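You operate a simulated robot arm through the tools that you are given. There is no shell and no other tool. Be economical: measure what you need, move in short steps, check, and stop when the job is done.

Carry out the task below with a simulated two-armed robot. There is one attempt and no reset: what you move stays moved.

JOB
Take the numbered jar marked "65" from the top of the small steel table and put it on the top of the long steel table. Then take the small carton from the top of the long steel table and leave it on top of the white pack. Then take the grey bucket from the top of the long steel table and put it on the top of the small steel table. Then fetch the narrow carton marked "27" from the top of the small pallet and set it on the top of the grey cabinet. Then put the small teal tub on the top of the steel bench away on the top board of the narrow wire shelf. Then put the teal cup in the inside of the small steel sink. Do these in the order given. Set down upright: numbered jar, small carton, narrow carton, small teal tub, teal cup.

It is judged by the outcome, as a careful person would: the job done as asked, and still so three seconds after it is handed in. It fails if anything else is knocked over, pushed out of place, dropped, spilled or broken.

ROBOT AND FRAMES
Two 7-joint arms with two-finger grippers on one trunk, on a base that drives. Base frame: it is fixed to the floor where the robot stands at the start and does not move with it; the origin is under the middle of the robot, x ahead of it, y to its left, z up; the surface under the hand at the start is at about z = 760. Lengths are in mm, angles in degrees, forces in N, time in s.
The left shoulder is at the start at [70, 139, 1445], the right one opposite. With the tool pointing down near the work surface each hand reaches from about 100 to 600 mm from the robot's upright axis, wherever it stands, measured 20 degrees to its own side. Places, roughly: grey bucket (22x19x15 cm) [500, 1700, 800]; inside of the small steel sink (22x29 cm) [4740, 620, 680]; narrow carton [-1250, 1250, 500]; numbered jar [500, 0, 750]; small carton [500, 1250, 750]; small teal tub (7x7x7 cm) [-400, -2000, 900]; teal cup (7x8x9 cm) [4600, -1800, 900]; top board of the narrow wire shelf [200, -2100, 1400]; top of the grey cabinet [-1200, 400, 900]; top of the long steel table [500, 1400, 800]; top of the small steel table [500, -200, 800]; white pack [750, 1250, 750]. Payload 3.43 kg a hand.
Tool frame (each hand has its own): the origin (TCP) lies between the finger pads and is the grasp point; the fingertips stand 30 mm ahead of it; z points along the fingers, y is the line along which they close. The gripper opens to 104 mm. The gripper's body begins 57 mm behind the TCP.
Orientation is that of the tool frame in the base frame, as a unit quaternion [x, y, z, w]. With the fingers straight down and closing along the base's y, the tool's x points along the base's -x, its y along +y and its z along -z.

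CONTROLS
- The arms move only by the tool drive_tool. It takes "left_rows", "right_rows" or both (then of equal length, played together; a hand with none holds still); each is a list of rows, each a list of 3 entries, a list of its own where there are three numbers: the turn, a rotation vector about the tool's x, y, z in degrees, then the shift along the tool's x, y, z in mm, then the closure in counts, from 0 (fully open) to 255 (shut). In form: [[[rx, ry, rz], [x, y, z], jaw], ...]. A call has 1 to 8 rows; each row shifts and turns the commanded pose from where the row before left it, along the tool's axes as they then stand. A row lasts 0.2 s, in which the tool goes at most 50 mm and 8.6 degrees; a call with a longer step from one row to the next is refused whole, and so is a gripper value outside its range. A pose out of reach is approached as far as the arm can. The call stops where the force on the tool passes 40 N (or 10 N more than at its start, if that is more) or the arm is blocked; 0.2 s more then pass. Each finger travels about 45 mm/s and halts on what it meets, pressing with about 44 N; the grip force reading is that of the motor and also rises with nothing between the fingers. The clock runs only during rows and for 0.2 s after the last one: add rows that do not move to give the fingers time. It gives the time, the measured TCP pose, the force on the tool (base axes), the opening and the grip force at its end, in the units of the frame above (readings bear some noise), with the torque about the TCP (base axes, N m) and any sound that the robot's microphone picked up.
- Cameras (640 x 400 px; columns grow to the right, rows downward): "scene" is now at [102.3, 17.4, 1624.1]; the picture's right is [0.18, -0.98, 0.00], its down [-0.92, -0.16, -0.36] and it looks along [0.36, 0.06, -0.93] (base axes); focal length 280 px, centre (320, 200). "left" rides on the left gripper at [67, -18, -90] in its tool frame; the picture's right is [0.25, 0.97, 0.00], its down [-0.73, 0.19, -0.66] and it looks along [-0.64, 0.17, 0.75] (tool axes); focal length 218 px, centre (320, 200). "right" rides on the right gripper at [67, 18, -90] in its tool frame; the picture's right is [-0.25, 0.97, 0.00], its down [-0.73, -0.19, -0.66] and it looks along [-0.64, -0.17, 0.75] (tool axes); focal length 218 px, centre (320, 200).
- capture(camera): a new picture of that camera. It takes no simulated time.
- lift_body(by): slides the trunk up (or, below 0, down) by that many mm; the arms and the scene camera ride with it, the base frame stays. It gives what a move gives, with no picture.
- drive_base(legs): drives the robot by 1 to 6 legs, each [ahead, left, turn to the left] in mm, mm and degrees, along the robot's own axes; the way and the turn of a leg run together, so that a leg with both is an arc; at most 1500 mm and 180 degrees a leg. The arms and the cameras ride along, it lands a little off, and it stops where it bumps. It gives what a move gives.
- aim_head(pan, tilt): turns the head with the scene camera to pan (to the left, within 86 degrees either way) and tilt (down, from -29 to 69), counted from straight ahead of the robot. It gives what a move gives.
- probe_pixels(camera, pixels): for up to 12 pixels [column, row] of the newest picture of that camera ("zoom" is the newest enlarged one), the place [x, y, z] in the base frame of the surface seen there, good to about 2 mm, but the place of the scene camera against the robot may be out by one fixed shift of up to 12 mm in any direction. It takes no simulated time.
- close_up(camera, box): a new picture of the part [left, top, right, bottom] of that camera's present view, enlarged. It takes no simulated time.
- hand_in(): hands the job in; it is judged then, once.

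Go step by step. Measure first, check grasps and placings, and put right what went wrong. The budget is 124 turns and 124 pictures, counting those below and the enlarged ones. Unless the task says otherwise, let go and move clear before handing in, and close with one line.

The tools are called after "Call:" as name(argument=value, ...) on one line, values as JSON. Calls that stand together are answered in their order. drive_tool: Moves the arms, as the interface text tells. Its arguments: {"type":"object","properties":{"left_rows":{"type":"array","items":{"type":"array"}},"right_rows":{"type":"array","items":{"type":"array"}}},"required":[]} The other tools are called the same way: lift_body (by) slides the trunk up or down; drive_base (legs) drives the base; aim_head (pan, tilt) turns the head that bears the scene camera; capture (camera) takes a picture; probe_pixels (camera, pixels) gives the place of the surface under pixels of a picture; close_up (camera, box) takes an enlarged picture of a part of a camera's view; hand_in () hands the job in.

At the start:

```text
clock: 0.0
left_ee_pos: [304.0, 50.0, 1075.8]
left_tcp_rot: [0.001, 1.0, 0.0, 0.0]
left_ft_force: [-0.5, -0.9, -0.3]
left_moment: [0.02, -0.01, -0.02]
left_gripper_width: 103.7
left_grip_force: 0.0
right_ee_pos: [405.8, -256.6, 982.8]
right_tcp_rot: [0.0, 1.0, 0.0, 0.0]
right_ft_force: [0.1, 0.9, 0.2]
right_moment: [0.0, -0.01, -0.02]
right_gripper_width: 103.7
right_grip_force: 0.0
trunk travel left (down, up): [-940.0, 0.0]
robot x, y, heading: [0.9, 1.2, -0.2]
head pan, tilt: [10.1, 68.8]
```

scene: 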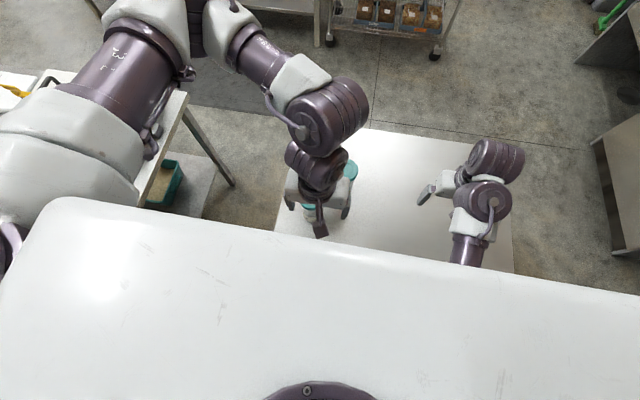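
right: 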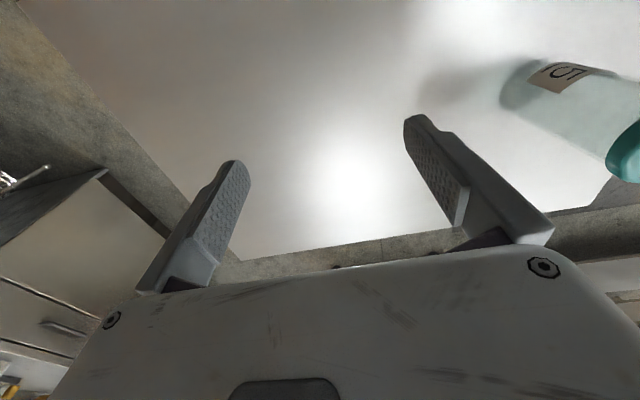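
left: 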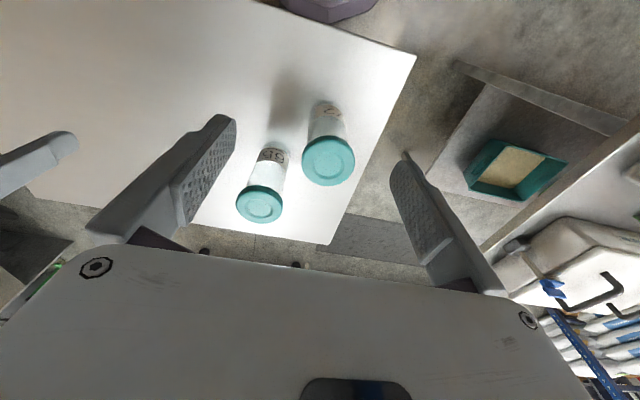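

The left picture shows two teal-lidded jars at about (262,190) and (328,150). I'll enlarge them to read their numbers.

Call:
close_up(camera="left", box=[210, 80, 380, 240])

Call:
probe_pixels(camera="left", pixels=[[260, 203], [328, 160], [272, 155], [330, 110], [300, 200], [414, 57], [328, 243], [238, 205], [283, 204], [304, 160], [354, 160]])

Call:
aim_head(pan=60, tilt=35)

Call:
capture(camera="scene")

```text
2.50 times, centred on (295, 160) of left
```

zoom: 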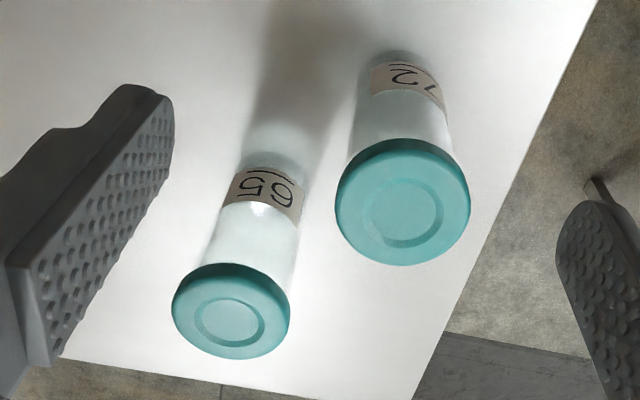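

```text
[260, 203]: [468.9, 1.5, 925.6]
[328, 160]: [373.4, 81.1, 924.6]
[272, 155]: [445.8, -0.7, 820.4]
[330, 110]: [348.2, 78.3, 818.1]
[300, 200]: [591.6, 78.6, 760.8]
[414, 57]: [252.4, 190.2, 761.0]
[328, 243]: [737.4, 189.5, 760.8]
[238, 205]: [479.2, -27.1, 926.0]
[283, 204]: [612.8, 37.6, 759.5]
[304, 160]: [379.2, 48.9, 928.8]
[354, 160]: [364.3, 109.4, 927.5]
```

```text
clock: 1.2
left_ee_pos: [304.0, 50.6, 1076.5]
left_tcp_rot: [-0.001, 1.0, 0.0, 0.0]
left_ft_force: [0.2, -0.5, 0.8]
left_moment: [0.01, -0.01, 0.02]
left_gripper_width: 104.0
left_grip_force: 0.1
right_ee_pos: [405.6, -256.5, 982.5]
right_tcp_rot: [0.0, 1.0, 0.0, 0.0]
right_ft_force: [0.6, 0.3, -0.5]
right_moment: [0.02, -0.01, 0.02]
right_gripper_width: 103.9
right_grip_force: 0.1
trunk travel left (down, up): [-940.0, 0.0]
robot x, y, heading: [0.3, -1.3, 0.1]
head pan, tilt: [60.0, 35.0]
```

```text
119 pictures are left
```

scene: 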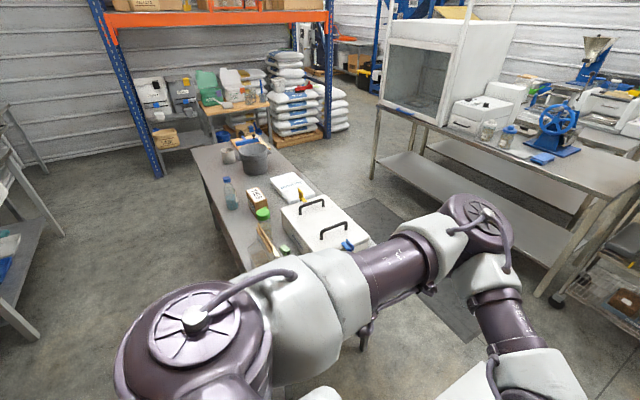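

The zoom shows "65" is the left jar. Its lid centre is about (470, 1, 926) and the lid is about 60 mm wide. I'll move the left hand over it and then descend.

Call:
drive_tool(left_rows=[[[0, 0, 0], [-42, -12, 0], 0], [[0, 0, 0], [-42, -12, 0], 0], [[0, 0, 0], [-42, -12, 0], 0], [[0, 0, 0], [-41, -13, 0], 0], [[0, 0, 0], [0, 0, 45], 0], [[0, 0, 0], [0, 0, 45], 0], [[0, 0, 0], [0, 0, 0], 0]])

Call:
capture(camera="left")

Call:
close_up(camera="scene", box=[180, 120, 380, 280])

Call:
probe_pixels(camera="zoom", pixels=[[320, 270], [250, 310], [165, 260], [190, 350], [245, 150], [355, 205], [400, 240], [100, 150], [210, 240], [300, 150]])

```text
clock: 2.8
left_ee_pos: [469.0, 0.4, 986.3]
left_tcp_rot: [-0.002, 1.0, 0.001, 0.001]
left_ft_force: [-1.0, -0.7, 0.3]
left_moment: [0.01, 0.03, -0.01]
left_gripper_width: 103.9
left_grip_force: 0.0
right_ee_pos: [405.4, -257.8, 983.1]
right_tcp_rot: [0.0, 1.0, 0.0, 0.0]
right_ft_force: [-0.8, -0.8, -0.3]
right_moment: [-0.01, 0.0, 0.0]
right_gripper_width: 103.7
right_grip_force: 0.1
trunk travel left (down, up): [-940.0, 0.0]
robot x, y, heading: [-0.4, -0.3, -0.2]
head pan, tilt: [60.0, 35.0]
```

```text
118 pictures are left
```

left: 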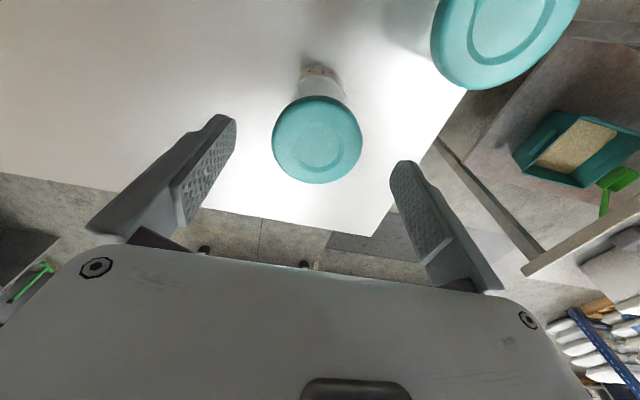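

```text
2.50 times, centred on (280, 200) of scene
```

zoom: 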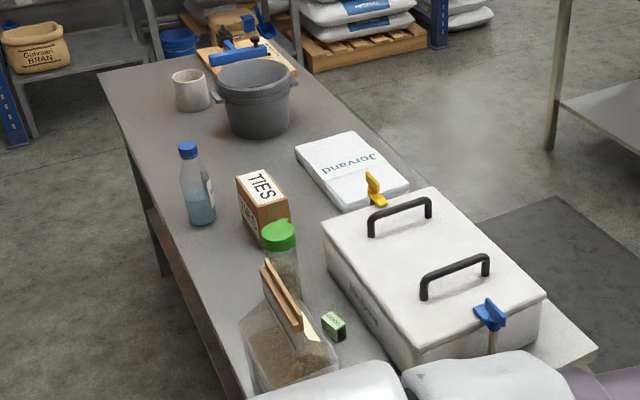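

```text
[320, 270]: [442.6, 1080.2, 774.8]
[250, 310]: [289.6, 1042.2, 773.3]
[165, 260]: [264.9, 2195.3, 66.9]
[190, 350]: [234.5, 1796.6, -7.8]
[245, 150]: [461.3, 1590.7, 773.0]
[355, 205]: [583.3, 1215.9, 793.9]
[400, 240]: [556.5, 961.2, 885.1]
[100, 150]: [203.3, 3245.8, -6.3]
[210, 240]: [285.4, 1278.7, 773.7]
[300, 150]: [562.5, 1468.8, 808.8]
```

The hand is above the jar. I'll probe the lid with the wrist camera to check the centring before I descend.

Call:
probe_pixels(camera="left", pixels=[[317, 145], [276, 142], [358, 140], [312, 100], [320, 180], [322, 90]])

```text
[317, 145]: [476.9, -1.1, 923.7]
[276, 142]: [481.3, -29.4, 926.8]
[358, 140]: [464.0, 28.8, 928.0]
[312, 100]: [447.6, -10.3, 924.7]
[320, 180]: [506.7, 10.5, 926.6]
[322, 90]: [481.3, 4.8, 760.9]
```

The lid centre is (476, 0). I'll correct by 6 mm in x, descend to z 885 and close.

Call:
drive_tool(left_rows=[[[0, 0, 0], [-6, 0, 34], 0], [[0, 0, 0], [0, 0, 34], 0], [[0, 0, 0], [0, 0, 34], 0], [[0, 0, 0], [0, 0, 0], 255], [[0, 0, 0], [0, 0, 0], 255], [[0, 0, 0], [0, 0, 0], 255], [[0, 0, 0], [0, 0, 0], 255], [[0, 0, 0], [0, 0, 0], 255]])

Call:
capture(camera="left")

```text
clock: 4.6
left_ee_pos: [431.0, -19.3, 921.3]
left_tcp_rot: [-0.002, 1.0, 0.0, 0.001]
left_ft_force: [-0.5, 0.7, 0.0]
left_moment: [0.02, 0.04, 0.01]
left_gripper_width: 0.1
left_grip_force: 3.6
left hand out of reach, approached as far as the arm can: row 1, 2, 3
right_ee_pos: [406.3, -257.5, 983.3]
right_tcp_rot: [0.0, 1.0, 0.0, 0.0]
right_ft_force: [0.7, 0.5, -1.0]
right_moment: [0.01, -0.02, 0.0]
right_gripper_width: 104.3
right_grip_force: 0.0
trunk travel left (down, up): [-940.0, 0.0]
robot x, y, heading: [-3.6, -1.8, -0.1]
head pan, tilt: [60.0, 35.0]
```

```text
116 pictures are left
```

left: 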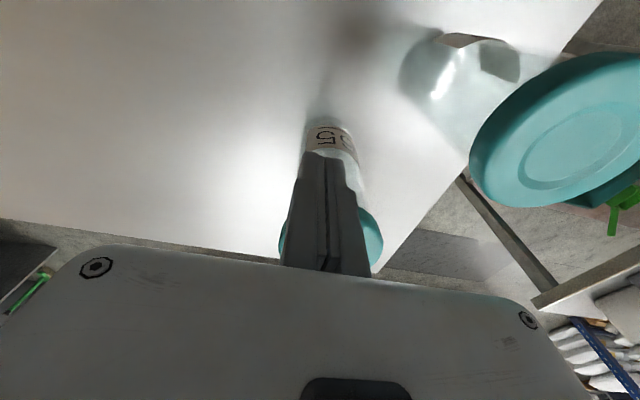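

The arm ran out of reach and the fingers closed short of the jar, which is untouched. I'll raise the hand, open it, and lower the trunk.

Call:
drive_tool(left_rows=[[[0, 0, 0], [0, 0, -40], 255], [[0, 0, 0], [0, 0, -40], 255], [[0, 0, 0], [0, 0, -45], 0], [[0, 0, 0], [-15, 10, -45], 0], [[0, 0, 0], [-15, 10, -45], 0], [[0, 0, 0], [0, 0, 0], 0]])

Call:
lift_body(by=-180)

```text
clock: 6.0
left_ee_pos: [461.1, 0.3, 1137.2]
left_tcp_rot: [0.001, 1.0, 0.001, 0.0]
left_ft_force: [0.4, -0.4, 0.2]
left_moment: [0.01, 0.02, 0.0]
left_gripper_width: 88.3
left_grip_force: 0.2
right_ee_pos: [406.0, -258.2, 982.5]
right_tcp_rot: [0.0, 1.0, -0.001, 0.0]
right_ft_force: [0.0, 0.6, -0.3]
right_moment: [0.02, 0.02, 0.03]
right_gripper_width: 103.8
right_grip_force: 0.1
trunk travel left (down, up): [-940.0, 0.0]
robot x, y, heading: [-1.9, -1.6, -0.0]
head pan, tilt: [60.0, 35.0]
```

```text
clock: 8.0
left_ee_pos: [460.8, -0.6, 956.6]
left_tcp_rot: [0.0, 1.0, 0.0, 0.0]
left_ft_force: [0.6, -0.7, 0.4]
left_moment: [0.01, -0.01, 0.01]
left_gripper_width: 104.0
left_grip_force: 0.1
right_ee_pos: [405.4, -256.0, 803.5]
right_tcp_rot: [0.0, 1.0, 0.0, 0.001]
right_ft_force: [0.5, -0.7, 0.3]
right_moment: [0.01, 0.01, 0.01]
right_gripper_width: 104.2
right_grip_force: 0.0
trunk travel left (down, up): [-760.0, 180.0]
robot x, y, heading: [-0.9, 0.5, -0.0]
head pan, tilt: [60.0, 35.0]
```

Next I'll align at x 476, descend to z 885 and grip. The right hand rises at the same time to stay clear of the table.

Call:
drive_tool(left_rows=[[[0, 0, 0], [-15, 0, 0], 0], [[0, 0, 0], [0, 0, 36], 0], [[0, 0, 0], [0, 0, 35], 0], [[0, 0, 0], [0, 0, 0], 0], [[0, 0, 0], [0, 0, 0], 255], [[0, 0, 0], [0, 0, 0], 255], [[0, 0, 0], [0, 0, 0], 255], [[0, 0, 0], [0, 0, 0], 255]], right_rows=[[[0, 0, 0], [0, 0, -40], 0], [[0, 0, 0], [0, 0, -40], 0], [[0, 0, 0], [0, 0, -40], 0], [[0, 0, 0], [0, 0, -40], 0], [[0, 0, 0], [0, 0, 0], 0], [[0, 0, 0], [0, 0, 0], 0], [[0, 0, 0], [0, 0, 0], 0], [[0, 0, 0], [0, 0, 0], 0]])

Call:
capture(camera="left")

```text
clock: 9.8
left_ee_pos: [475.1, 0.8, 885.0]
left_tcp_rot: [0.0, 1.0, 0.0, -0.001]
left_ft_force: [0.3, -0.3, -2.6]
left_moment: [0.02, 0.03, 0.0]
left_gripper_width: 66.7
left_grip_force: 43.6
right_ee_pos: [407.0, -257.1, 813.0]
right_tcp_rot: [0.0, 1.0, 0.0, 0.0]
right_ft_force: [0.3, -0.5, -0.1]
right_moment: [0.0, 0.02, -0.02]
right_gripper_width: 104.0
right_grip_force: 0.1
right hand out of reach, approached as far as the arm can: row 1, 2, 3, 4
trunk travel left (down, up): [-760.0, 180.0]
robot x, y, heading: [-3.7, -3.7, 0.1]
head pan, tilt: [60.0, 35.0]
```

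```text
115 pictures are left
```

left: 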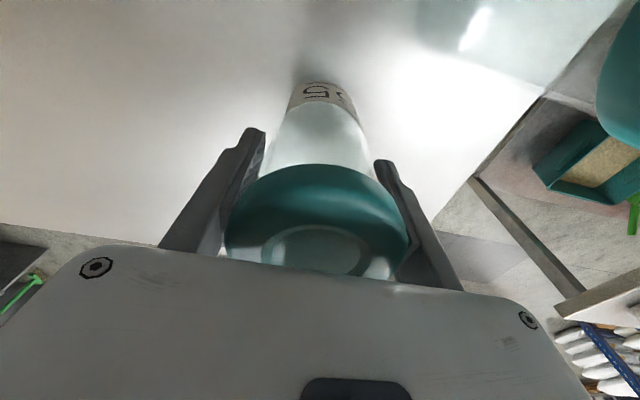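

The jar is gripped at a 67 mm width. I'll lift the trunk and check.

Call:
lift_body(by=180)

Call:
drive_tool(left_rows=[[[0, 0, 0], [30, 10, -20], 255], [[0, 0, 0], [40, 10, -20], 255], [[0, 0, 0], [40, 10, -20], 255], [[0, 0, 0], [40, 10, -20], 255], [[0, 0, 0], [0, 0, -20], 255]], right_rows=[[[0, 0, 0], [40, 0, 0], 0], [[0, 0, 0], [40, 0, -10], 0], [[0, 0, 0], [40, 0, -20], 0], [[0, 0, 0], [0, 0, -20], 0], [[0, 0, 0], [0, 0, -20], 0]])

Call:
aim_head(pan=78, tilt=35)

Call:
capture(camera="scene")

Call:
capture(camera="left")

```text
clock: 11.8
left_ee_pos: [476.2, 0.8, 1065.0]
left_tcp_rot: [0.0, 1.0, 0.0, 0.001]
left_ft_force: [-0.1, 0.3, -2.3]
left_moment: [0.02, -0.02, -0.02]
left_gripper_width: 65.8
left_grip_force: 44.0
right_ee_pos: [406.2, -257.5, 991.2]
right_tcp_rot: [0.0, 1.0, 0.001, 0.001]
right_ft_force: [-0.6, 0.3, 0.2]
right_moment: [-0.01, -0.01, -0.03]
right_gripper_width: 104.1
right_grip_force: 0.2
trunk travel left (down, up): [-940.0, 0.0]
robot x, y, heading: [0.6, 1.3, 0.2]
head pan, tilt: [60.0, 35.0]
```

```text
clock: 13.0
left_ee_pos: [325.9, 40.3, 1166.7]
left_tcp_rot: [-0.001, 1.0, 0.0, 0.0]
left_ft_force: [0.7, -0.1, -2.3]
left_moment: [-0.02, 0.03, 0.06]
left_gripper_width: 66.1
left_grip_force: 44.0
right_ee_pos: [273.8, -249.7, 998.2]
right_tcp_rot: [-0.001, 1.0, 0.0, 0.001]
right_ft_force: [-0.5, 0.2, 0.8]
right_moment: [-0.01, 0.0, -0.02]
right_gripper_width: 104.3
right_grip_force: 0.1
right hand out of reach, approached as far as the arm can: row 1, 2, 3, 4, 5
trunk travel left (down, up): [-940.0, 0.0]
robot x, y, heading: [0.1, -1.7, 0.2]
head pan, tilt: [60.0, 35.0]
```

```text
clock: 13.8
left_ee_pos: [326.4, 40.3, 1166.0]
left_tcp_rot: [-0.001, 1.0, 0.0, 0.001]
left_ft_force: [0.0, -0.1, -2.4]
left_moment: [-0.04, 0.02, 0.05]
left_gripper_width: 66.6
left_grip_force: 44.2
right_ee_pos: [272.7, -250.8, 997.8]
right_tcp_rot: [0.0, 1.0, 0.001, 0.002]
right_ft_force: [-0.3, -0.4, -0.3]
right_moment: [-0.05, -0.01, 0.0]
right_gripper_width: 104.0
right_grip_force: 0.0
trunk travel left (down, up): [-940.0, 0.0]
robot x, y, heading: [-0.3, 1.8, -0.1]
head pan, tilt: [78.0, 35.0]
```

```text
114 pictures are left
```

scene: 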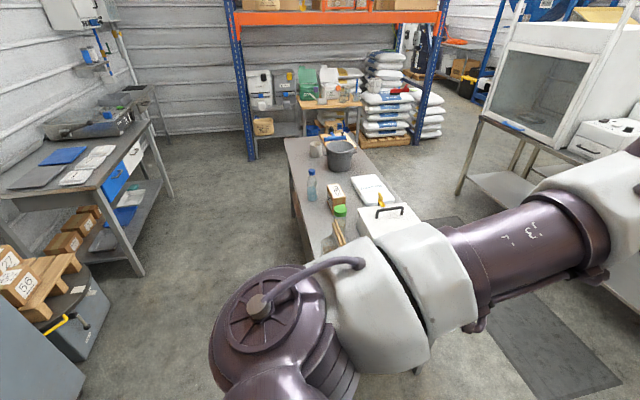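

```text
113 pictures are left
```

left: 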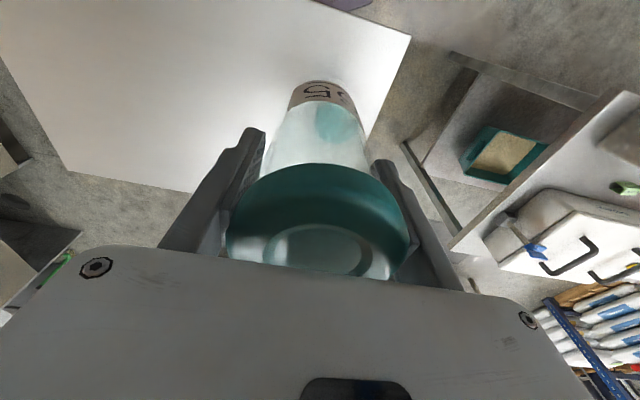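

The jar is held upright. I'll measure the long table's edges and the heights of the items on it.

Call:
probe_pixels(camera="scene", pixels=[[287, 140], [293, 190], [302, 225], [310, 255], [299, 170], [308, 200], [340, 230], [340, 210], [335, 188], [311, 173], [314, 143], [385, 152]])

Call:
close_up(camera="scene", box=[270, 130, 430, 260])

Call:
probe_pixels(camera="left", pixels=[[415, 52], [455, 245], [630, 95], [470, 225], [520, 160], [500, 220], [330, 180]])

```text
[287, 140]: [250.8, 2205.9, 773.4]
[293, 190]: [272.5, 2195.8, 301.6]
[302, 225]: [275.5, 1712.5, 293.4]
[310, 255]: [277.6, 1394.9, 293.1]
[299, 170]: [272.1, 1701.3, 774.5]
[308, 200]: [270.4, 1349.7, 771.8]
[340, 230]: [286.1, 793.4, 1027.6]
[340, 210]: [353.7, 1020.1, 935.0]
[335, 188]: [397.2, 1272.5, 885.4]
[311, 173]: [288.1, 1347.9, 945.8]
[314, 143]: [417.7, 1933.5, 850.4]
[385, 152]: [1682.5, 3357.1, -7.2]
```

```text
3.08 times, centred on (350, 195) of scene
```

zoom: 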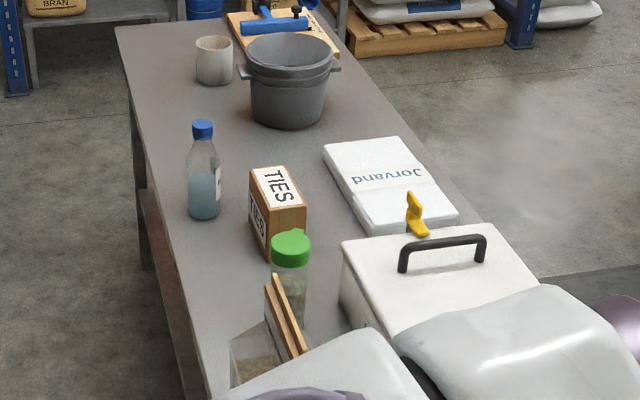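

```text
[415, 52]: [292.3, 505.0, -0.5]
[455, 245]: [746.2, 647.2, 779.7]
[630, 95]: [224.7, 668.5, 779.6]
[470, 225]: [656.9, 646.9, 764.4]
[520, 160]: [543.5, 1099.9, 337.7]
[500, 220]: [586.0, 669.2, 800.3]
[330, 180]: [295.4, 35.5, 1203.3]
```

The long table top is at z≈780 and spans x 225–750, y 650–2206. I'll tuck the right hand back, reverse 200 mm and drive left to y≈1350, which keeps both hands off the table while sliding.

Call:
drive_tool(right_rows=[[[0, 0, 0], [40, 0, 0], 0], [[0, 0, 0], [40, 0, 0], 0], [[0, 0, 0], [40, 0, 0], 0], [[0, 0, 0], [0, 0, 0], 0]])

Call:
drive_base(legs=[[-220, 0, 0], [0, 1350, 0]])

Call:
aim_head(pan=0, tilt=50)

Call:
capture(camera="scene")

```text
clock: 14.8
left_ee_pos: [327.4, 41.2, 1165.6]
left_tcp_rot: [-0.001, 1.0, 0.001, 0.0]
left_ft_force: [-0.1, 0.8, -2.7]
left_moment: [-0.04, 0.01, 0.04]
left_gripper_width: 67.5
left_grip_force: 44.4
right_ee_pos: [155.1, -250.3, 997.3]
right_tcp_rot: [0.0, 1.0, -0.001, -0.001]
right_ft_force: [0.7, 0.0, 0.5]
right_moment: [0.01, 0.05, -0.04]
right_gripper_width: 103.8
right_grip_force: 0.0
trunk travel left (down, up): [-940.0, 0.0]
robot x, y, heading: [-0.3, -0.6, -0.0]
head pan, tilt: [78.0, 35.0]
```

```text
clock: 22.8
left_ee_pos: [104.7, 1393.4, 1165.9]
left_tcp_rot: [-0.004, 1.0, 0.0, 0.0]
left_ft_force: [-0.1, -0.6, -1.5]
left_moment: [0.0, 0.01, 0.0]
left_gripper_width: 67.1
left_grip_force: 43.9
right_ee_pos: [-66.8, 1104.0, 996.4]
right_tcp_rot: [-0.003, 1.0, 0.0, 0.0]
right_ft_force: [-0.4, 0.1, -1.3]
right_moment: [0.02, 0.03, 0.01]
right_gripper_width: 104.1
right_grip_force: 0.1
trunk travel left (down, up): [-940.0, 0.0]
robot x, y, heading: [-219.9, 1352.8, 0.4]
head pan, tilt: [78.0, 35.0]
```

```text
clock: 24.3
left_ee_pos: [105.0, 1395.0, 1165.9]
left_tcp_rot: [-0.004, 1.0, 0.0, -0.001]
left_ft_force: [-0.2, 0.7, -2.6]
left_moment: [0.02, 0.02, 0.0]
left_gripper_width: 67.3
left_grip_force: 44.1
right_ee_pos: [-64.4, 1104.5, 995.9]
right_tcp_rot: [-0.003, 1.0, 0.0, 0.0]
right_ft_force: [0.7, -0.2, -0.2]
right_moment: [-0.02, 0.02, 0.02]
right_gripper_width: 103.9
right_grip_force: 0.0
trunk travel left (down, up): [-940.0, 0.0]
robot x, y, heading: [-223.4, 1353.8, 0.5]
head pan, tilt: [0.0, 50.0]
```

```text
111 pictures are left
```

scene: 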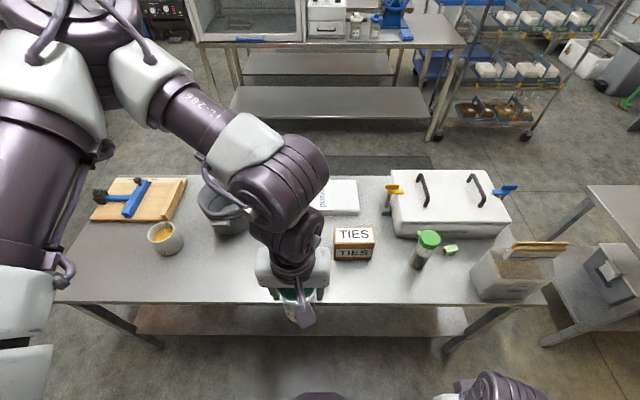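

I can see the whole table from here. I'll probe the free area at about (220,265) and the key items.

Call:
probe_pixels(camera="scene", pixels=[[225, 265], [225, 240], [352, 235], [333, 258], [372, 258], [345, 195], [356, 182], [325, 208], [395, 260], [300, 310], [170, 230], [415, 262]])

Call:
capture(camera="left")

```text
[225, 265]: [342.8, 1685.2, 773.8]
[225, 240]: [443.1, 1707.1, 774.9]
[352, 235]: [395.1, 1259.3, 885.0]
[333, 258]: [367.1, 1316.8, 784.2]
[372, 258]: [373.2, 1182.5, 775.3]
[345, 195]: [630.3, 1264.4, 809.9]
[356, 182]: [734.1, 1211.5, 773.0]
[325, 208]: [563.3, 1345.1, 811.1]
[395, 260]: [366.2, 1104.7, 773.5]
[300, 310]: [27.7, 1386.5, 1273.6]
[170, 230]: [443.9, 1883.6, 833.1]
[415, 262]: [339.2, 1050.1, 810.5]
```

```text
110 pictures are left
```

left: 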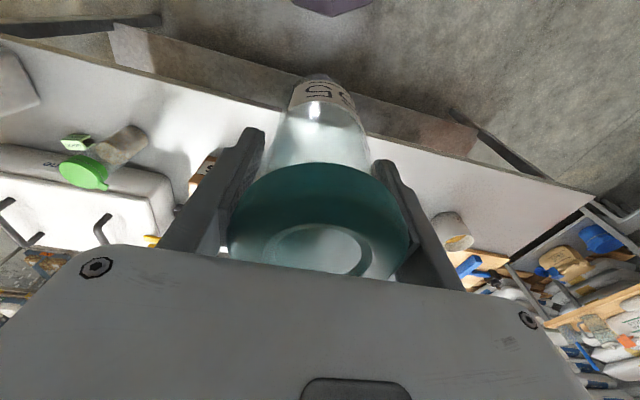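

The spot (340,1490) is free, with the bottle at about (288,1340) and the bucket beyond y 1600. I'll drive in with the jar held high and position it above that spot.

Call:
drive_base(legs=[[0, 40, 0], [190, 0, 0]])

Call:
capture(camera="scene")

```text
clock: 26.4
left_ee_pos: [290.0, 1436.5, 1166.3]
left_tcp_rot: [-0.004, 1.0, 0.0, 0.002]
left_ft_force: [-0.8, 0.2, -2.1]
left_moment: [-0.03, -0.02, 0.02]
left_gripper_width: 67.2
left_grip_force: 44.7
right_ee_pos: [121.1, 1144.7, 996.9]
right_tcp_rot: [-0.004, 1.0, 0.0, 0.001]
right_ft_force: [0.3, 0.2, 0.0]
right_moment: [0.01, -0.02, 0.01]
right_gripper_width: 103.9
right_grip_force: 0.1
trunk travel left (down, up): [-940.0, 0.0]
robot x, y, heading: [-32.5, 1391.7, 0.5]
head pan, tilt: [0.0, 50.0]
```

```text
109 pictures are left
```

scene: 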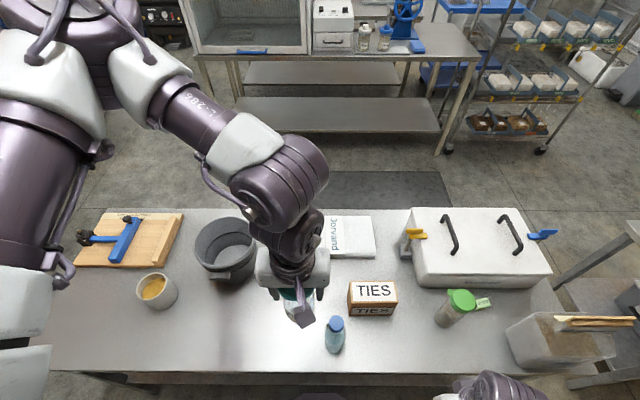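

I'll move the hand to (350,1500), then lower the trunk.

Call:
drive_tool(left_rows=[[[0, 0, 0], [-30, 32, 0], 255], [[0, 0, 0], [-30, 32, 0], 255], [[0, 0, 0], [0, 0, 0], 255]])

Call:
lift_body(by=-180)

Call:
capture(camera="left")

```text
clock: 27.2
left_ee_pos: [352.7, 1498.7, 1164.5]
left_tcp_rot: [-0.004, 1.0, 0.0, -0.001]
left_ft_force: [-0.4, -0.5, -0.7]
left_moment: [0.03, 0.04, -0.02]
left_gripper_width: 67.3
left_grip_force: 43.7
right_ee_pos: [124.6, 1142.4, 995.2]
right_tcp_rot: [-0.003, 1.0, 0.001, 0.0]
right_ft_force: [-0.9, -0.5, 0.4]
right_moment: [0.03, -0.01, 0.0]
right_gripper_width: 103.9
right_grip_force: 0.0
trunk travel left (down, up): [-940.0, 0.0]
robot x, y, heading: [-31.4, 1391.1, 0.3]
head pan, tilt: [0.0, 50.0]
```

```text
clock: 29.2
left_ee_pos: [353.6, 1500.6, 985.8]
left_tcp_rot: [-0.004, 1.0, 0.0, 0.001]
left_ft_force: [-0.5, -0.4, -2.6]
left_moment: [-0.02, 0.0, -0.02]
left_gripper_width: 67.3
left_grip_force: 44.5
right_ee_pos: [122.8, 1143.9, 815.8]
right_tcp_rot: [-0.003, 1.0, 0.0, 0.0]
right_ft_force: [-0.6, 0.7, -0.5]
right_moment: [-0.02, -0.01, 0.01]
right_gripper_width: 104.4
right_grip_force: 0.1
trunk travel left (down, up): [-760.0, 180.0]
robot x, y, heading: [-36.3, 1391.9, 0.5]
head pan, tilt: [0.0, 50.0]
```

```text
108 pictures are left
```

left: 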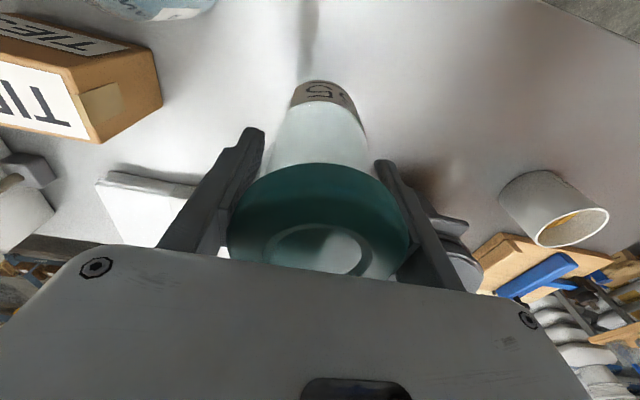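

It's clear underneath. I'll probe the table height here and also the carton.

Call:
probe_pixels(camera="left", pixels=[[400, 60], [380, 120], [240, 110], [150, 52], [98, 142], [80, 65], [60, 20], [0, 30], [160, 100], [130, 185]])

Call:
drive_tool(left_rows=[[[0, 0, 0], [0, 0, 35], 255], [[0, 0, 0], [0, 0, 30], 255], [[0, 0, 0], [0, 0, 8], 255], [[0, 0, 0], [0, 0, 3], 255], [[0, 0, 0], [0, 0, 0], 255]])

```text
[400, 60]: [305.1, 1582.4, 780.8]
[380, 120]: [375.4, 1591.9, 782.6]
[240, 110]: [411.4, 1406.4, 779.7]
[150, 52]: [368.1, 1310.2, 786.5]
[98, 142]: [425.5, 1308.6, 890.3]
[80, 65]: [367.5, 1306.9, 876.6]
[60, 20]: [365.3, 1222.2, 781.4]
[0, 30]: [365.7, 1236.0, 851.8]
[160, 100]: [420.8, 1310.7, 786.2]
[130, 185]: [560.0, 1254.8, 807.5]
```

```text
clock: 30.4
left_ee_pos: [352.8, 1501.9, 908.9]
left_tcp_rot: [-0.003, 1.0, 0.0, 0.0]
left_ft_force: [-0.2, -0.2, -2.1]
left_moment: [-0.01, 0.01, 0.0]
left_gripper_width: 67.3
left_grip_force: 43.8
right_ee_pos: [123.4, 1145.1, 815.4]
right_tcp_rot: [-0.003, 1.0, 0.0, 0.0]
right_ft_force: [-0.9, -0.1, 0.4]
right_moment: [-0.01, -0.02, -0.03]
right_gripper_width: 104.0
right_grip_force: 0.1
trunk travel left (down, up): [-760.0, 180.0]
robot x, y, heading: [-27.8, 1392.4, 0.4]
head pan, tilt: [0.0, 50.0]
```

The table is at z≈780.5. I'll lower in small steps until there's contact.

Call:
drive_tool(left_rows=[[[0, 0, 0], [0, 0, 1.5], 255], [[0, 0, 0], [0, 0, 1.5], 255], [[0, 0, 0], [0, 0, 0], 255]])

```text
clock: 31.2
left_ee_pos: [353.3, 1501.6, 907.7]
left_tcp_rot: [-0.003, 1.0, -0.001, 0.001]
left_ft_force: [0.0, -0.5, -2.1]
left_moment: [0.03, -0.02, 0.01]
left_gripper_width: 67.6
left_grip_force: 44.3
right_ee_pos: [123.3, 1144.7, 814.7]
right_tcp_rot: [-0.004, 1.0, 0.0, 0.0]
right_ft_force: [0.7, -0.3, -0.1]
right_moment: [-0.04, 0.0, 0.02]
right_gripper_width: 104.4
right_grip_force: 0.1
trunk travel left (down, up): [-760.0, 180.0]
robot x, y, heading: [-34.6, 1397.0, 0.2]
head pan, tilt: [0.0, 50.0]
```

Call:
drive_tool(left_rows=[[[0, 0, 0], [0, 0, 1.5], 255], [[0, 0, 0], [0, 0, 0], 255]])

Call:
drive_tool(left_rows=[[[0, 0, 0], [0, 0, 1.0], 255], [[0, 0, 0], [0, 0, 0], 255]])

```text
clock: 31.8
left_ee_pos: [353.7, 1500.7, 905.9]
left_tcp_rot: [-0.004, 1.0, 0.0, 0.0]
left_ft_force: [0.3, -0.3, -2.0]
left_moment: [0.01, -0.02, 0.02]
left_gripper_width: 67.2
left_grip_force: 43.7
right_ee_pos: [123.5, 1145.2, 816.3]
right_tcp_rot: [-0.004, 1.0, 0.0, 0.0]
right_ft_force: [0.2, -0.1, -0.2]
right_moment: [0.02, 0.0, -0.01]
right_gripper_width: 103.9
right_grip_force: 0.2
trunk travel left (down, up): [-760.0, 180.0]
robot x, y, heading: [-33.9, 1390.0, 0.3]
head pan, tilt: [0.0, 50.0]
```

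```text
clock: 32.4
left_ee_pos: [352.5, 1500.7, 904.1]
left_tcp_rot: [-0.003, 1.0, 0.0, 0.0]
left_ft_force: [-0.6, 0.7, 1.8]
left_moment: [0.05, -0.03, 0.01]
left_gripper_width: 67.3
left_grip_force: 44.1
right_ee_pos: [123.2, 1144.8, 816.5]
right_tcp_rot: [-0.003, 1.0, -0.001, 0.0]
right_ft_force: [1.3, -0.7, 0.2]
right_moment: [0.01, -0.02, -0.02]
right_gripper_width: 104.0
right_grip_force: 0.0
trunk travel left (down, up): [-760.0, 180.0]
robot x, y, heading: [-29.4, 1394.1, 0.5]
head pan, tilt: [0.0, 50.0]
```

Contact was made (fz went from -2 to +1.8). I'll release and rise.

Call:
drive_tool(left_rows=[[[0, 0, 0], [0, 0, 0], 120], [[0, 0, 0], [0, 0, 0], 0], [[0, 0, 0], [0, 0, 0], 0], [[0, 0, 0], [0, 0, -20], 0], [[0, 0, 0], [0, 0, -40], 0], [[0, 0, 0], [0, 0, -40], 0], [[0, 0, 0], [0, 0, -40], 0], [[0, 0, 0], [0, 0, 0], 0]])

Call:
capture(camera="left")

Call:
capture(camera="scene")

```text
clock: 34.2
left_ee_pos: [353.7, 1504.1, 1045.5]
left_tcp_rot: [-0.004, 1.0, 0.0, 0.001]
left_ft_force: [0.3, -0.9, -0.4]
left_moment: [-0.03, -0.01, -0.01]
left_gripper_width: 104.3
left_grip_force: 0.1
right_ee_pos: [123.4, 1144.3, 815.1]
right_tcp_rot: [-0.003, 1.0, -0.001, -0.001]
right_ft_force: [-0.6, -0.2, -1.0]
right_moment: [0.03, 0.01, -0.01]
right_gripper_width: 104.2
right_grip_force: 0.1
trunk travel left (down, up): [-760.0, 180.0]
robot x, y, heading: [-32.4, 1393.9, 0.5]
head pan, tilt: [0.0, 50.0]
```

```text
107 pictures are left
```

left: 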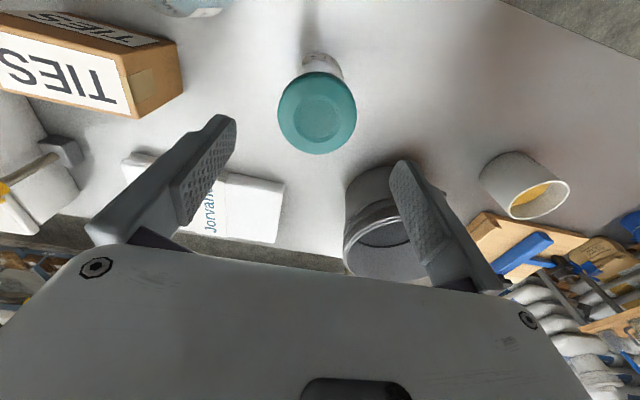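

```text
106 pictures are left
```

scene: 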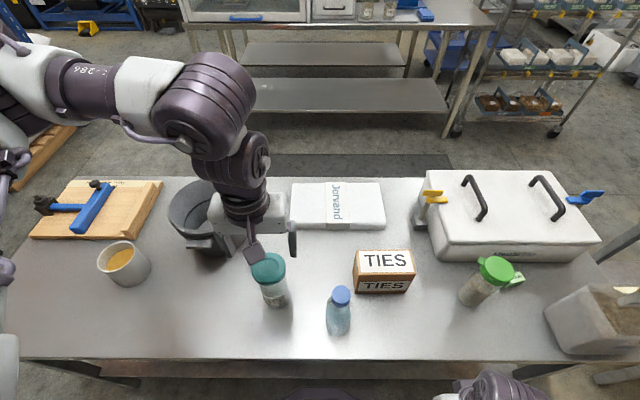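

The jar stands well at (353,1502). Now I'll measure the carton and the white pack in the scene view.

Call:
probe_pixels(camera="scene", pixels=[[291, 184], [381, 184], [385, 226], [294, 227], [340, 205], [362, 252], [407, 252], [412, 270], [357, 272], [386, 262], [413, 222], [425, 205]])

Call:
probe_pixels(camera="left", pixels=[[317, 115], [210, 190], [278, 240], [284, 185], [130, 105], [120, 40], [175, 60], [90, 35], [60, 85], [150, 170]])

```text
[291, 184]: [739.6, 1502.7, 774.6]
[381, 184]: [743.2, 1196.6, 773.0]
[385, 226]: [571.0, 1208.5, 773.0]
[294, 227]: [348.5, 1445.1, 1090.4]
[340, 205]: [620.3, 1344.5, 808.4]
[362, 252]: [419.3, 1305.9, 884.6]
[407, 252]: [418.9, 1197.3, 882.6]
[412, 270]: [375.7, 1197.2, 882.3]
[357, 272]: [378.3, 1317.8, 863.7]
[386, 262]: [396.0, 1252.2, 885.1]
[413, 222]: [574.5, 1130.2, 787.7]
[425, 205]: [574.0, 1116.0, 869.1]
```

```text
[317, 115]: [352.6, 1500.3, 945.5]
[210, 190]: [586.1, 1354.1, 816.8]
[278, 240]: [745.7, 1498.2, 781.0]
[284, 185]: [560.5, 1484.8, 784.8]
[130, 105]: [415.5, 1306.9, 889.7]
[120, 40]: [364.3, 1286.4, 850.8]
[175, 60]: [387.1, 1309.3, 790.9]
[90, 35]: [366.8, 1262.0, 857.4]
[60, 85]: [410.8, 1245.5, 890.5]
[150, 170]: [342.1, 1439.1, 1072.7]
```

The pack spans about x 560–740, y 1215–1490, top ≈812. The carton spans x 366–424, y 1187–1310, top 890, so I'll grip it along x. I'll slide the base right 190 mm, turn the left tool 90° and raise the right hand if it can.

Call:
drive_base(legs=[[0, -190, 0]])

Call:
drive_tool(left_rows=[[[0, 0, 8.5], [0, 0, -5], 0], [[0, 0, 8.5], [0, 0, 0], 0], [[0, 0, 8.5], [0, 0, 0], 0], [[0, 0, 8.5], [0, 0, 0], 0], [[0, 0, 8.5], [0, 0, 0], 0], [[0, 0, 8.5], [0, 0, 0], 0], [[0, 0, 0], [0, 0, 0], 0]], right_rows=[[[0, 0, 0], [0, 0, -20], 0], [[0, 0, 0], [0, 0, -20], 0], [[0, 0, 0], [0, 0, -20], 0], [[0, 0, 0], [0, 0, -20], 0], [[0, 0, 0], [0, 0, -20], 0], [[0, 0, 0], [0, 0, -20], 0], [[0, 0, 0], [0, 0, 0], 0]])

```text
clock: 35.7
left_ee_pos: [354.6, 1312.4, 1045.0]
left_tcp_rot: [-0.003, 1.0, 0.0, 0.0]
left_ft_force: [0.3, 0.7, -0.4]
left_moment: [0.02, 0.0, -0.01]
left_gripper_width: 104.0
left_grip_force: 0.2
right_ee_pos: [123.3, 955.1, 815.9]
right_tcp_rot: [-0.003, 1.0, 0.0, 0.0]
right_ft_force: [-1.2, 0.5, 0.4]
right_moment: [-0.01, 0.01, -0.03]
right_gripper_width: 104.0
right_grip_force: 0.0
trunk travel left (down, up): [-760.0, 180.0]
robot x, y, heading: [-30.3, 1199.3, 0.3]
head pan, tilt: [0.0, 50.0]
```

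```text
clock: 37.0
left_ee_pos: [316.2, 1260.5, 1036.1]
left_tcp_rot: [0.189, 0.982, 0.002, -0.001]
left_ft_force: [0.6, -0.5, 0.4]
left_moment: [0.02, 0.05, 0.01]
left_gripper_width: 104.0
left_grip_force: 0.1
left hand out of reach, approached as far as the arm can: row 1, 2, 3, 4, 5, 6
right_ee_pos: [98.4, 925.2, 818.6]
right_tcp_rot: [-0.009, 0.997, -0.011, -0.079]
right_ft_force: [0.4, -0.5, 0.3]
right_moment: [0.07, 0.02, 0.0]
right_gripper_width: 104.1
right_grip_force: 0.0
right hand out of reach, approached as far as the arm can: row 1, 2, 3, 4, 5, 6
trunk travel left (down, up): [-760.0, 180.0]
robot x, y, heading: [-31.0, 1203.7, 0.2]
head pan, tilt: [0.0, 50.0]
stopped in row 6 (right hand): the arm was blocked; the commanded pose is now the measured one
```

The left yaw is limited this way and the right arm is blocked upward. I'll undo the right hand's tilt and turn the left the other way.

Call:
drive_tool(left_rows=[[[0, 0, -8.5], [0, 0, 0], 0], [[0, 0, -8.5], [0, 0, 0], 0], [[0, 0, -8.5], [0, 0, 0], 0], [[0, 0, -8.5], [0, 0, 0], 0], [[0, 0, -8.5], [0, 0, 0], 0], [[0, 0, -8.5], [0, 0, 0], 0], [[0, 0, -8.5], [0, 0, 0], 0], [[0, 0, -8.5], [0, 0, 0], 0]], right_rows=[[[0, -4.5, 0], [-12, 15, 2], 0], [[0, -4.5, 0], [-12, 15, 2], 0], [[0, 0, 0], [0, 0, 0], 0], [[0, 0, 0], [0, 0, 0], 0], [[0, 0, 0], [0, 0, 0], 0], [[0, 0, 0], [0, 0, 0], 0], [[0, 0, 0], [0, 0, 0], 0], [[0, 0, 0], [0, 0, 0], 0]])

```text
clock: 38.8
left_ee_pos: [313.1, 1260.6, 1041.2]
left_tcp_rot: [-0.393, 0.92, 0.002, 0.003]
left_ft_force: [0.6, 0.7, 0.4]
left_moment: [0.0, 0.03, 0.01]
left_gripper_width: 103.8
left_grip_force: 0.0
right_ee_pos: [122.8, 936.9, 816.0]
right_tcp_rot: [-0.026, 0.999, -0.035, 0.003]
right_ft_force: [-0.2, -0.2, 0.4]
right_moment: [0.0, 0.0, 0.01]
right_gripper_width: 103.8
right_grip_force: 0.0
right hand out of reach, approached as far as the arm can: row 2
trunk travel left (down, up): [-760.0, 180.0]
robot x, y, heading: [-32.5, 1203.9, 0.5]
head pan, tilt: [0.0, 50.0]
```

It's turned -46°. I'll finish the turn and move over the carton.

Call:
drive_tool(left_rows=[[[0, 0, -8.6], [0, 0, 0], 0], [[0, 0, -8.6], [0, 0, 0], 0], [[0, 0, -8.6], [0, 0, 0], 0], [[0, 0, -8.6], [0, 0, 0], 0], [[0, 0, -8.6], [0, 0, 0], 0], [[0, 0, 0], [5, -41, 0], 0], [[0, 0, 0], [5, -41, 0], 0], [[0, 0, 0], [0, 0, 0], 0]])

Call:
capture(camera="left")

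```text
clock: 40.6
left_ee_pos: [392.9, 1250.4, 1040.8]
left_tcp_rot: [-0.701, 0.713, -0.001, 0.002]
left_ft_force: [0.4, -0.6, 0.0]
left_moment: [0.0, -0.03, 0.03]
left_gripper_width: 104.0
left_grip_force: 0.1
right_ee_pos: [121.0, 939.2, 816.5]
right_tcp_rot: [-0.027, 0.999, -0.032, 0.0]
right_ft_force: [-0.6, -0.4, 0.8]
right_moment: [0.01, -0.01, -0.01]
right_gripper_width: 104.1
right_grip_force: 0.1
trunk travel left (down, up): [-760.0, 180.0]
robot x, y, heading: [-30.3, 1202.0, 0.3]
head pan, tilt: [0.0, 50.0]
```

```text
105 pictures are left
```

left: 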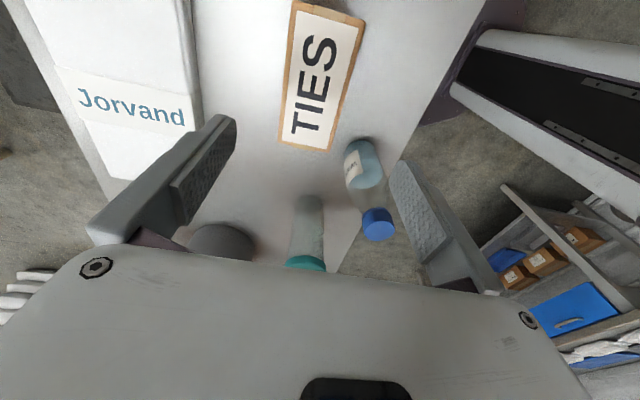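

The carton is below. I'll probe the corners of its top, and also the bottle and the pack.

Call:
probe_pixels(camera="left", pixels=[[296, 8], [359, 22], [327, 147], [282, 141], [378, 222], [200, 115], [110, 175], [185, 10], [365, 150], [60, 120], [150, 50]])

```text
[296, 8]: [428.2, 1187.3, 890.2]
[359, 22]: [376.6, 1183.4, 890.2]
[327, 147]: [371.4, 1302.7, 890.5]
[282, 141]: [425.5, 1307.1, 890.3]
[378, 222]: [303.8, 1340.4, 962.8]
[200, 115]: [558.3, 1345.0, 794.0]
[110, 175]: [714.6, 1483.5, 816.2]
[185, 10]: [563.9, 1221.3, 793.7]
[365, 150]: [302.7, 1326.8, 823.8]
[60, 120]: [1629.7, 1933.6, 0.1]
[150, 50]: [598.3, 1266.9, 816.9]
```

The carton centre is (400,1245). I'll align, go down to z 850 and grip.

Call:
drive_tool(left_rows=[[[0, 0, 0], [5, -7, 40], 0], [[0, 0, 0], [0, 0, 45], 0], [[0, 0, 0], [0, 0, 45], 0], [[0, 0, 0], [0, 0, 40], 0], [[0, 0, 0], [0, 0, 21], 0], [[0, 0, 0], [0, 0, 0], 0]])

Call:
capture(camera="left")

```text
clock: 42.0
left_ee_pos: [402.7, 1245.4, 850.1]
left_tcp_rot: [-0.701, 0.713, 0.0, 0.002]
left_ft_force: [-0.5, -0.9, 0.7]
left_moment: [-0.01, 0.03, 0.02]
left_gripper_width: 104.1
left_grip_force: 0.0
right_ee_pos: [119.7, 938.4, 815.4]
right_tcp_rot: [-0.027, 0.999, -0.033, 0.0]
right_ft_force: [0.2, -0.4, -0.5]
right_moment: [0.0, -0.02, 0.03]
right_gripper_width: 104.1
right_grip_force: 0.1
trunk travel left (down, up): [-760.0, 180.0]
robot x, y, heading: [-32.9, 1206.8, 0.2]
head pan, tilt: [0.0, 50.0]
```

```text
104 pictures are left
```

left: 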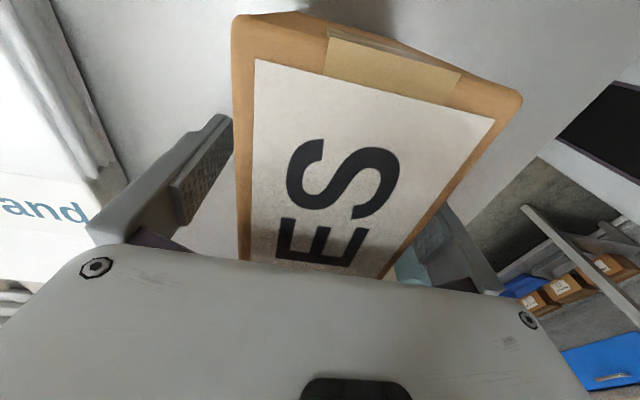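

The fingers straddle the carton. I'll close and lift 100 mm.

Call:
drive_tool(left_rows=[[[0, 0, 0], [0, 0, 0], 255], [[0, 0, 0], [0, 0, 0], 255], [[0, 0, 0], [0, 0, 0], 255], [[0, 0, 0], [0, 0, 0], 255], [[0, 0, 0], [0, 0, -15], 255], [[0, 0, 0], [0, 0, -35], 255], [[0, 0, 0], [0, 0, -40], 255], [[0, 0, 0], [0, 0, -10], 255]])

Call:
capture(camera="left")

Call:
aim_head(pan=0, tilt=68)

Call:
capture(camera="scene")

```text
clock: 43.8
left_ee_pos: [402.2, 1245.3, 951.8]
left_tcp_rot: [-0.702, 0.712, 0.0, 0.003]
left_ft_force: [-0.2, 0.3, -2.4]
left_moment: [-0.01, 0.02, 0.01]
left_gripper_width: 67.4
left_grip_force: 44.1
right_ee_pos: [120.0, 940.5, 815.8]
right_tcp_rot: [-0.027, 0.999, -0.032, 0.0]
right_ft_force: [-0.1, 0.1, 0.9]
right_moment: [-0.02, -0.03, 0.0]
right_gripper_width: 103.9
right_grip_force: 0.1
trunk travel left (down, up): [-760.0, 180.0]
robot x, y, heading: [-31.9, 1204.2, 0.5]
head pan, tilt: [0.0, 50.0]
```

```text
103 pictures are left
```

left: 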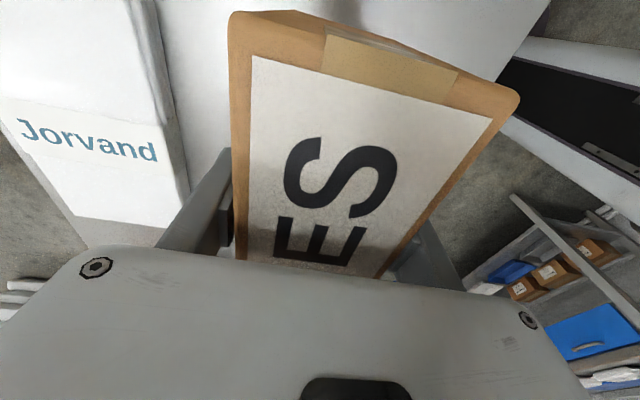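

```text
clock: 44.6
left_ee_pos: [402.7, 1246.5, 950.7]
left_tcp_rot: [-0.702, 0.712, -0.001, 0.002]
left_ft_force: [-0.1, 0.5, -1.6]
left_moment: [-0.01, 0.0, -0.03]
left_gripper_width: 67.5
left_grip_force: 44.3
right_ee_pos: [121.6, 938.9, 815.6]
right_tcp_rot: [-0.027, 0.999, -0.032, 0.001]
right_ft_force: [-0.8, 0.4, -0.1]
right_moment: [-0.01, 0.0, 0.0]
right_gripper_width: 104.0
right_grip_force: 0.1
trunk travel left (down, up): [-760.0, 180.0]
robot x, y, heading: [-29.7, 1204.5, 0.4]
head pan, tilt: [0.0, 68.0]
```

```text
102 pictures are left
```

scene: 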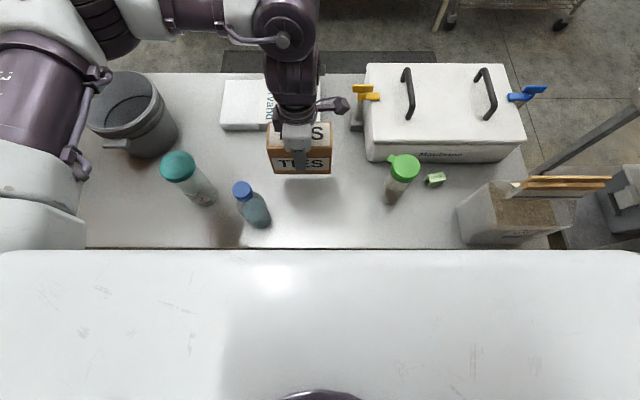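

The carton is held. I'll extend toward the pack at this height: the carton's bottom is at 880 and the pack's top at 816.

Call:
drive_tool(left_rows=[[[0, 0, 0], [-25, -40, 0], 255], [[0, 0, 0], [-25, -40, 0], 255], [[0, 0, 0], [-25, -40, 0], 255], [[0, 0, 0], [-20, -40, 0], 255], [[0, 0, 0], [0, -40, 0], 255], [[0, 0, 0], [0, 0, 0], 255]])

```text
clock: 46.0
left_ee_pos: [603.3, 1337.1, 952.3]
left_tcp_rot: [-0.701, 0.714, -0.001, 0.001]
left_ft_force: [-1.6, 0.1, -2.7]
left_moment: [-0.02, -0.02, 0.03]
left_gripper_width: 67.6
left_grip_force: 44.3
right_ee_pos: [119.8, 939.0, 816.4]
right_tcp_rot: [-0.027, 0.999, -0.033, 0.0]
right_ft_force: [-0.3, 0.5, 0.2]
right_moment: [0.0, -0.04, 0.04]
right_gripper_width: 104.0
right_grip_force: 0.1
trunk travel left (down, up): [-760.0, 180.0]
robot x, y, heading: [-28.7, 1200.4, 0.1]
head pan, tilt: [0.0, 68.0]
```

It reached without trouble. I'll go 25 mm more in x and lower the trunk by 58 mm.

Call:
drive_tool(left_rows=[[[0, 0, 0], [-5, -25, 0], 255], [[0, 0, 0], [0, 0, 0], 255]])

Call:
lift_body(by=-58)

Call:
capture(camera="left")

Call:
capture(camera="scene")

```text
clock: 46.6
left_ee_pos: [627.6, 1341.5, 952.7]
left_tcp_rot: [-0.701, 0.713, 0.0, 0.002]
left_ft_force: [0.6, 0.2, -2.8]
left_moment: [-0.04, 0.02, -0.01]
left_gripper_width: 67.9
left_grip_force: 44.3
right_ee_pos: [119.7, 940.0, 815.9]
right_tcp_rot: [-0.027, 0.999, -0.032, 0.0]
right_ft_force: [-0.2, 0.8, -0.8]
right_moment: [-0.03, 0.0, -0.01]
right_gripper_width: 103.9
right_grip_force: 0.0
trunk travel left (down, up): [-760.0, 180.0]
robot x, y, heading: [-29.6, 1207.6, 0.4]
head pan, tilt: [0.0, 68.0]
```

```text
clock: 47.6
left_ee_pos: [662.3, 1331.4, 887.1]
left_tcp_rot: [-0.702, 0.712, 0.017, -0.008]
left_ft_force: [-4.0, -0.9, 36.5]
left_moment: [-1.44, -0.94, 0.05]
left_gripper_width: 67.5
left_grip_force: 44.2
right_ee_pos: [97.8, 938.9, 760.1]
right_tcp_rot: [-0.022, 0.997, -0.015, -0.075]
right_ft_force: [0.0, -0.7, -0.4]
right_moment: [0.02, -0.01, -0.01]
right_gripper_width: 104.3
right_grip_force: 0.0
trunk travel left (down, up): [-702.0, 238.0]
robot x, y, heading: [-34.0, 1201.5, -0.0]
head pan, tilt: [0.0, 68.0]
```

```text
101 pictures are left
```

left: 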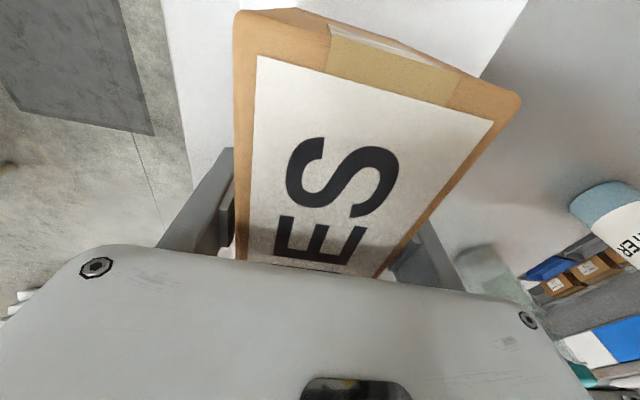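

```text
100 pictures are left
```

scene: 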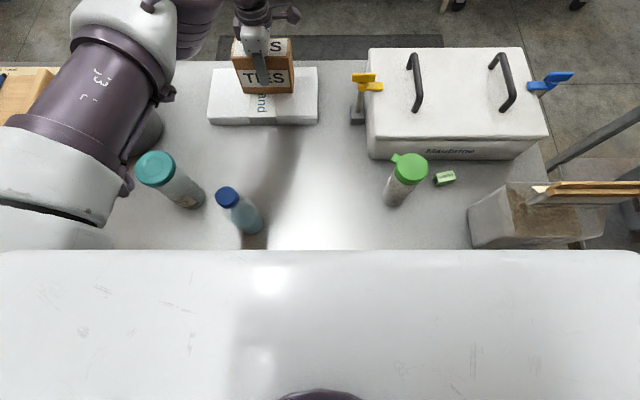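

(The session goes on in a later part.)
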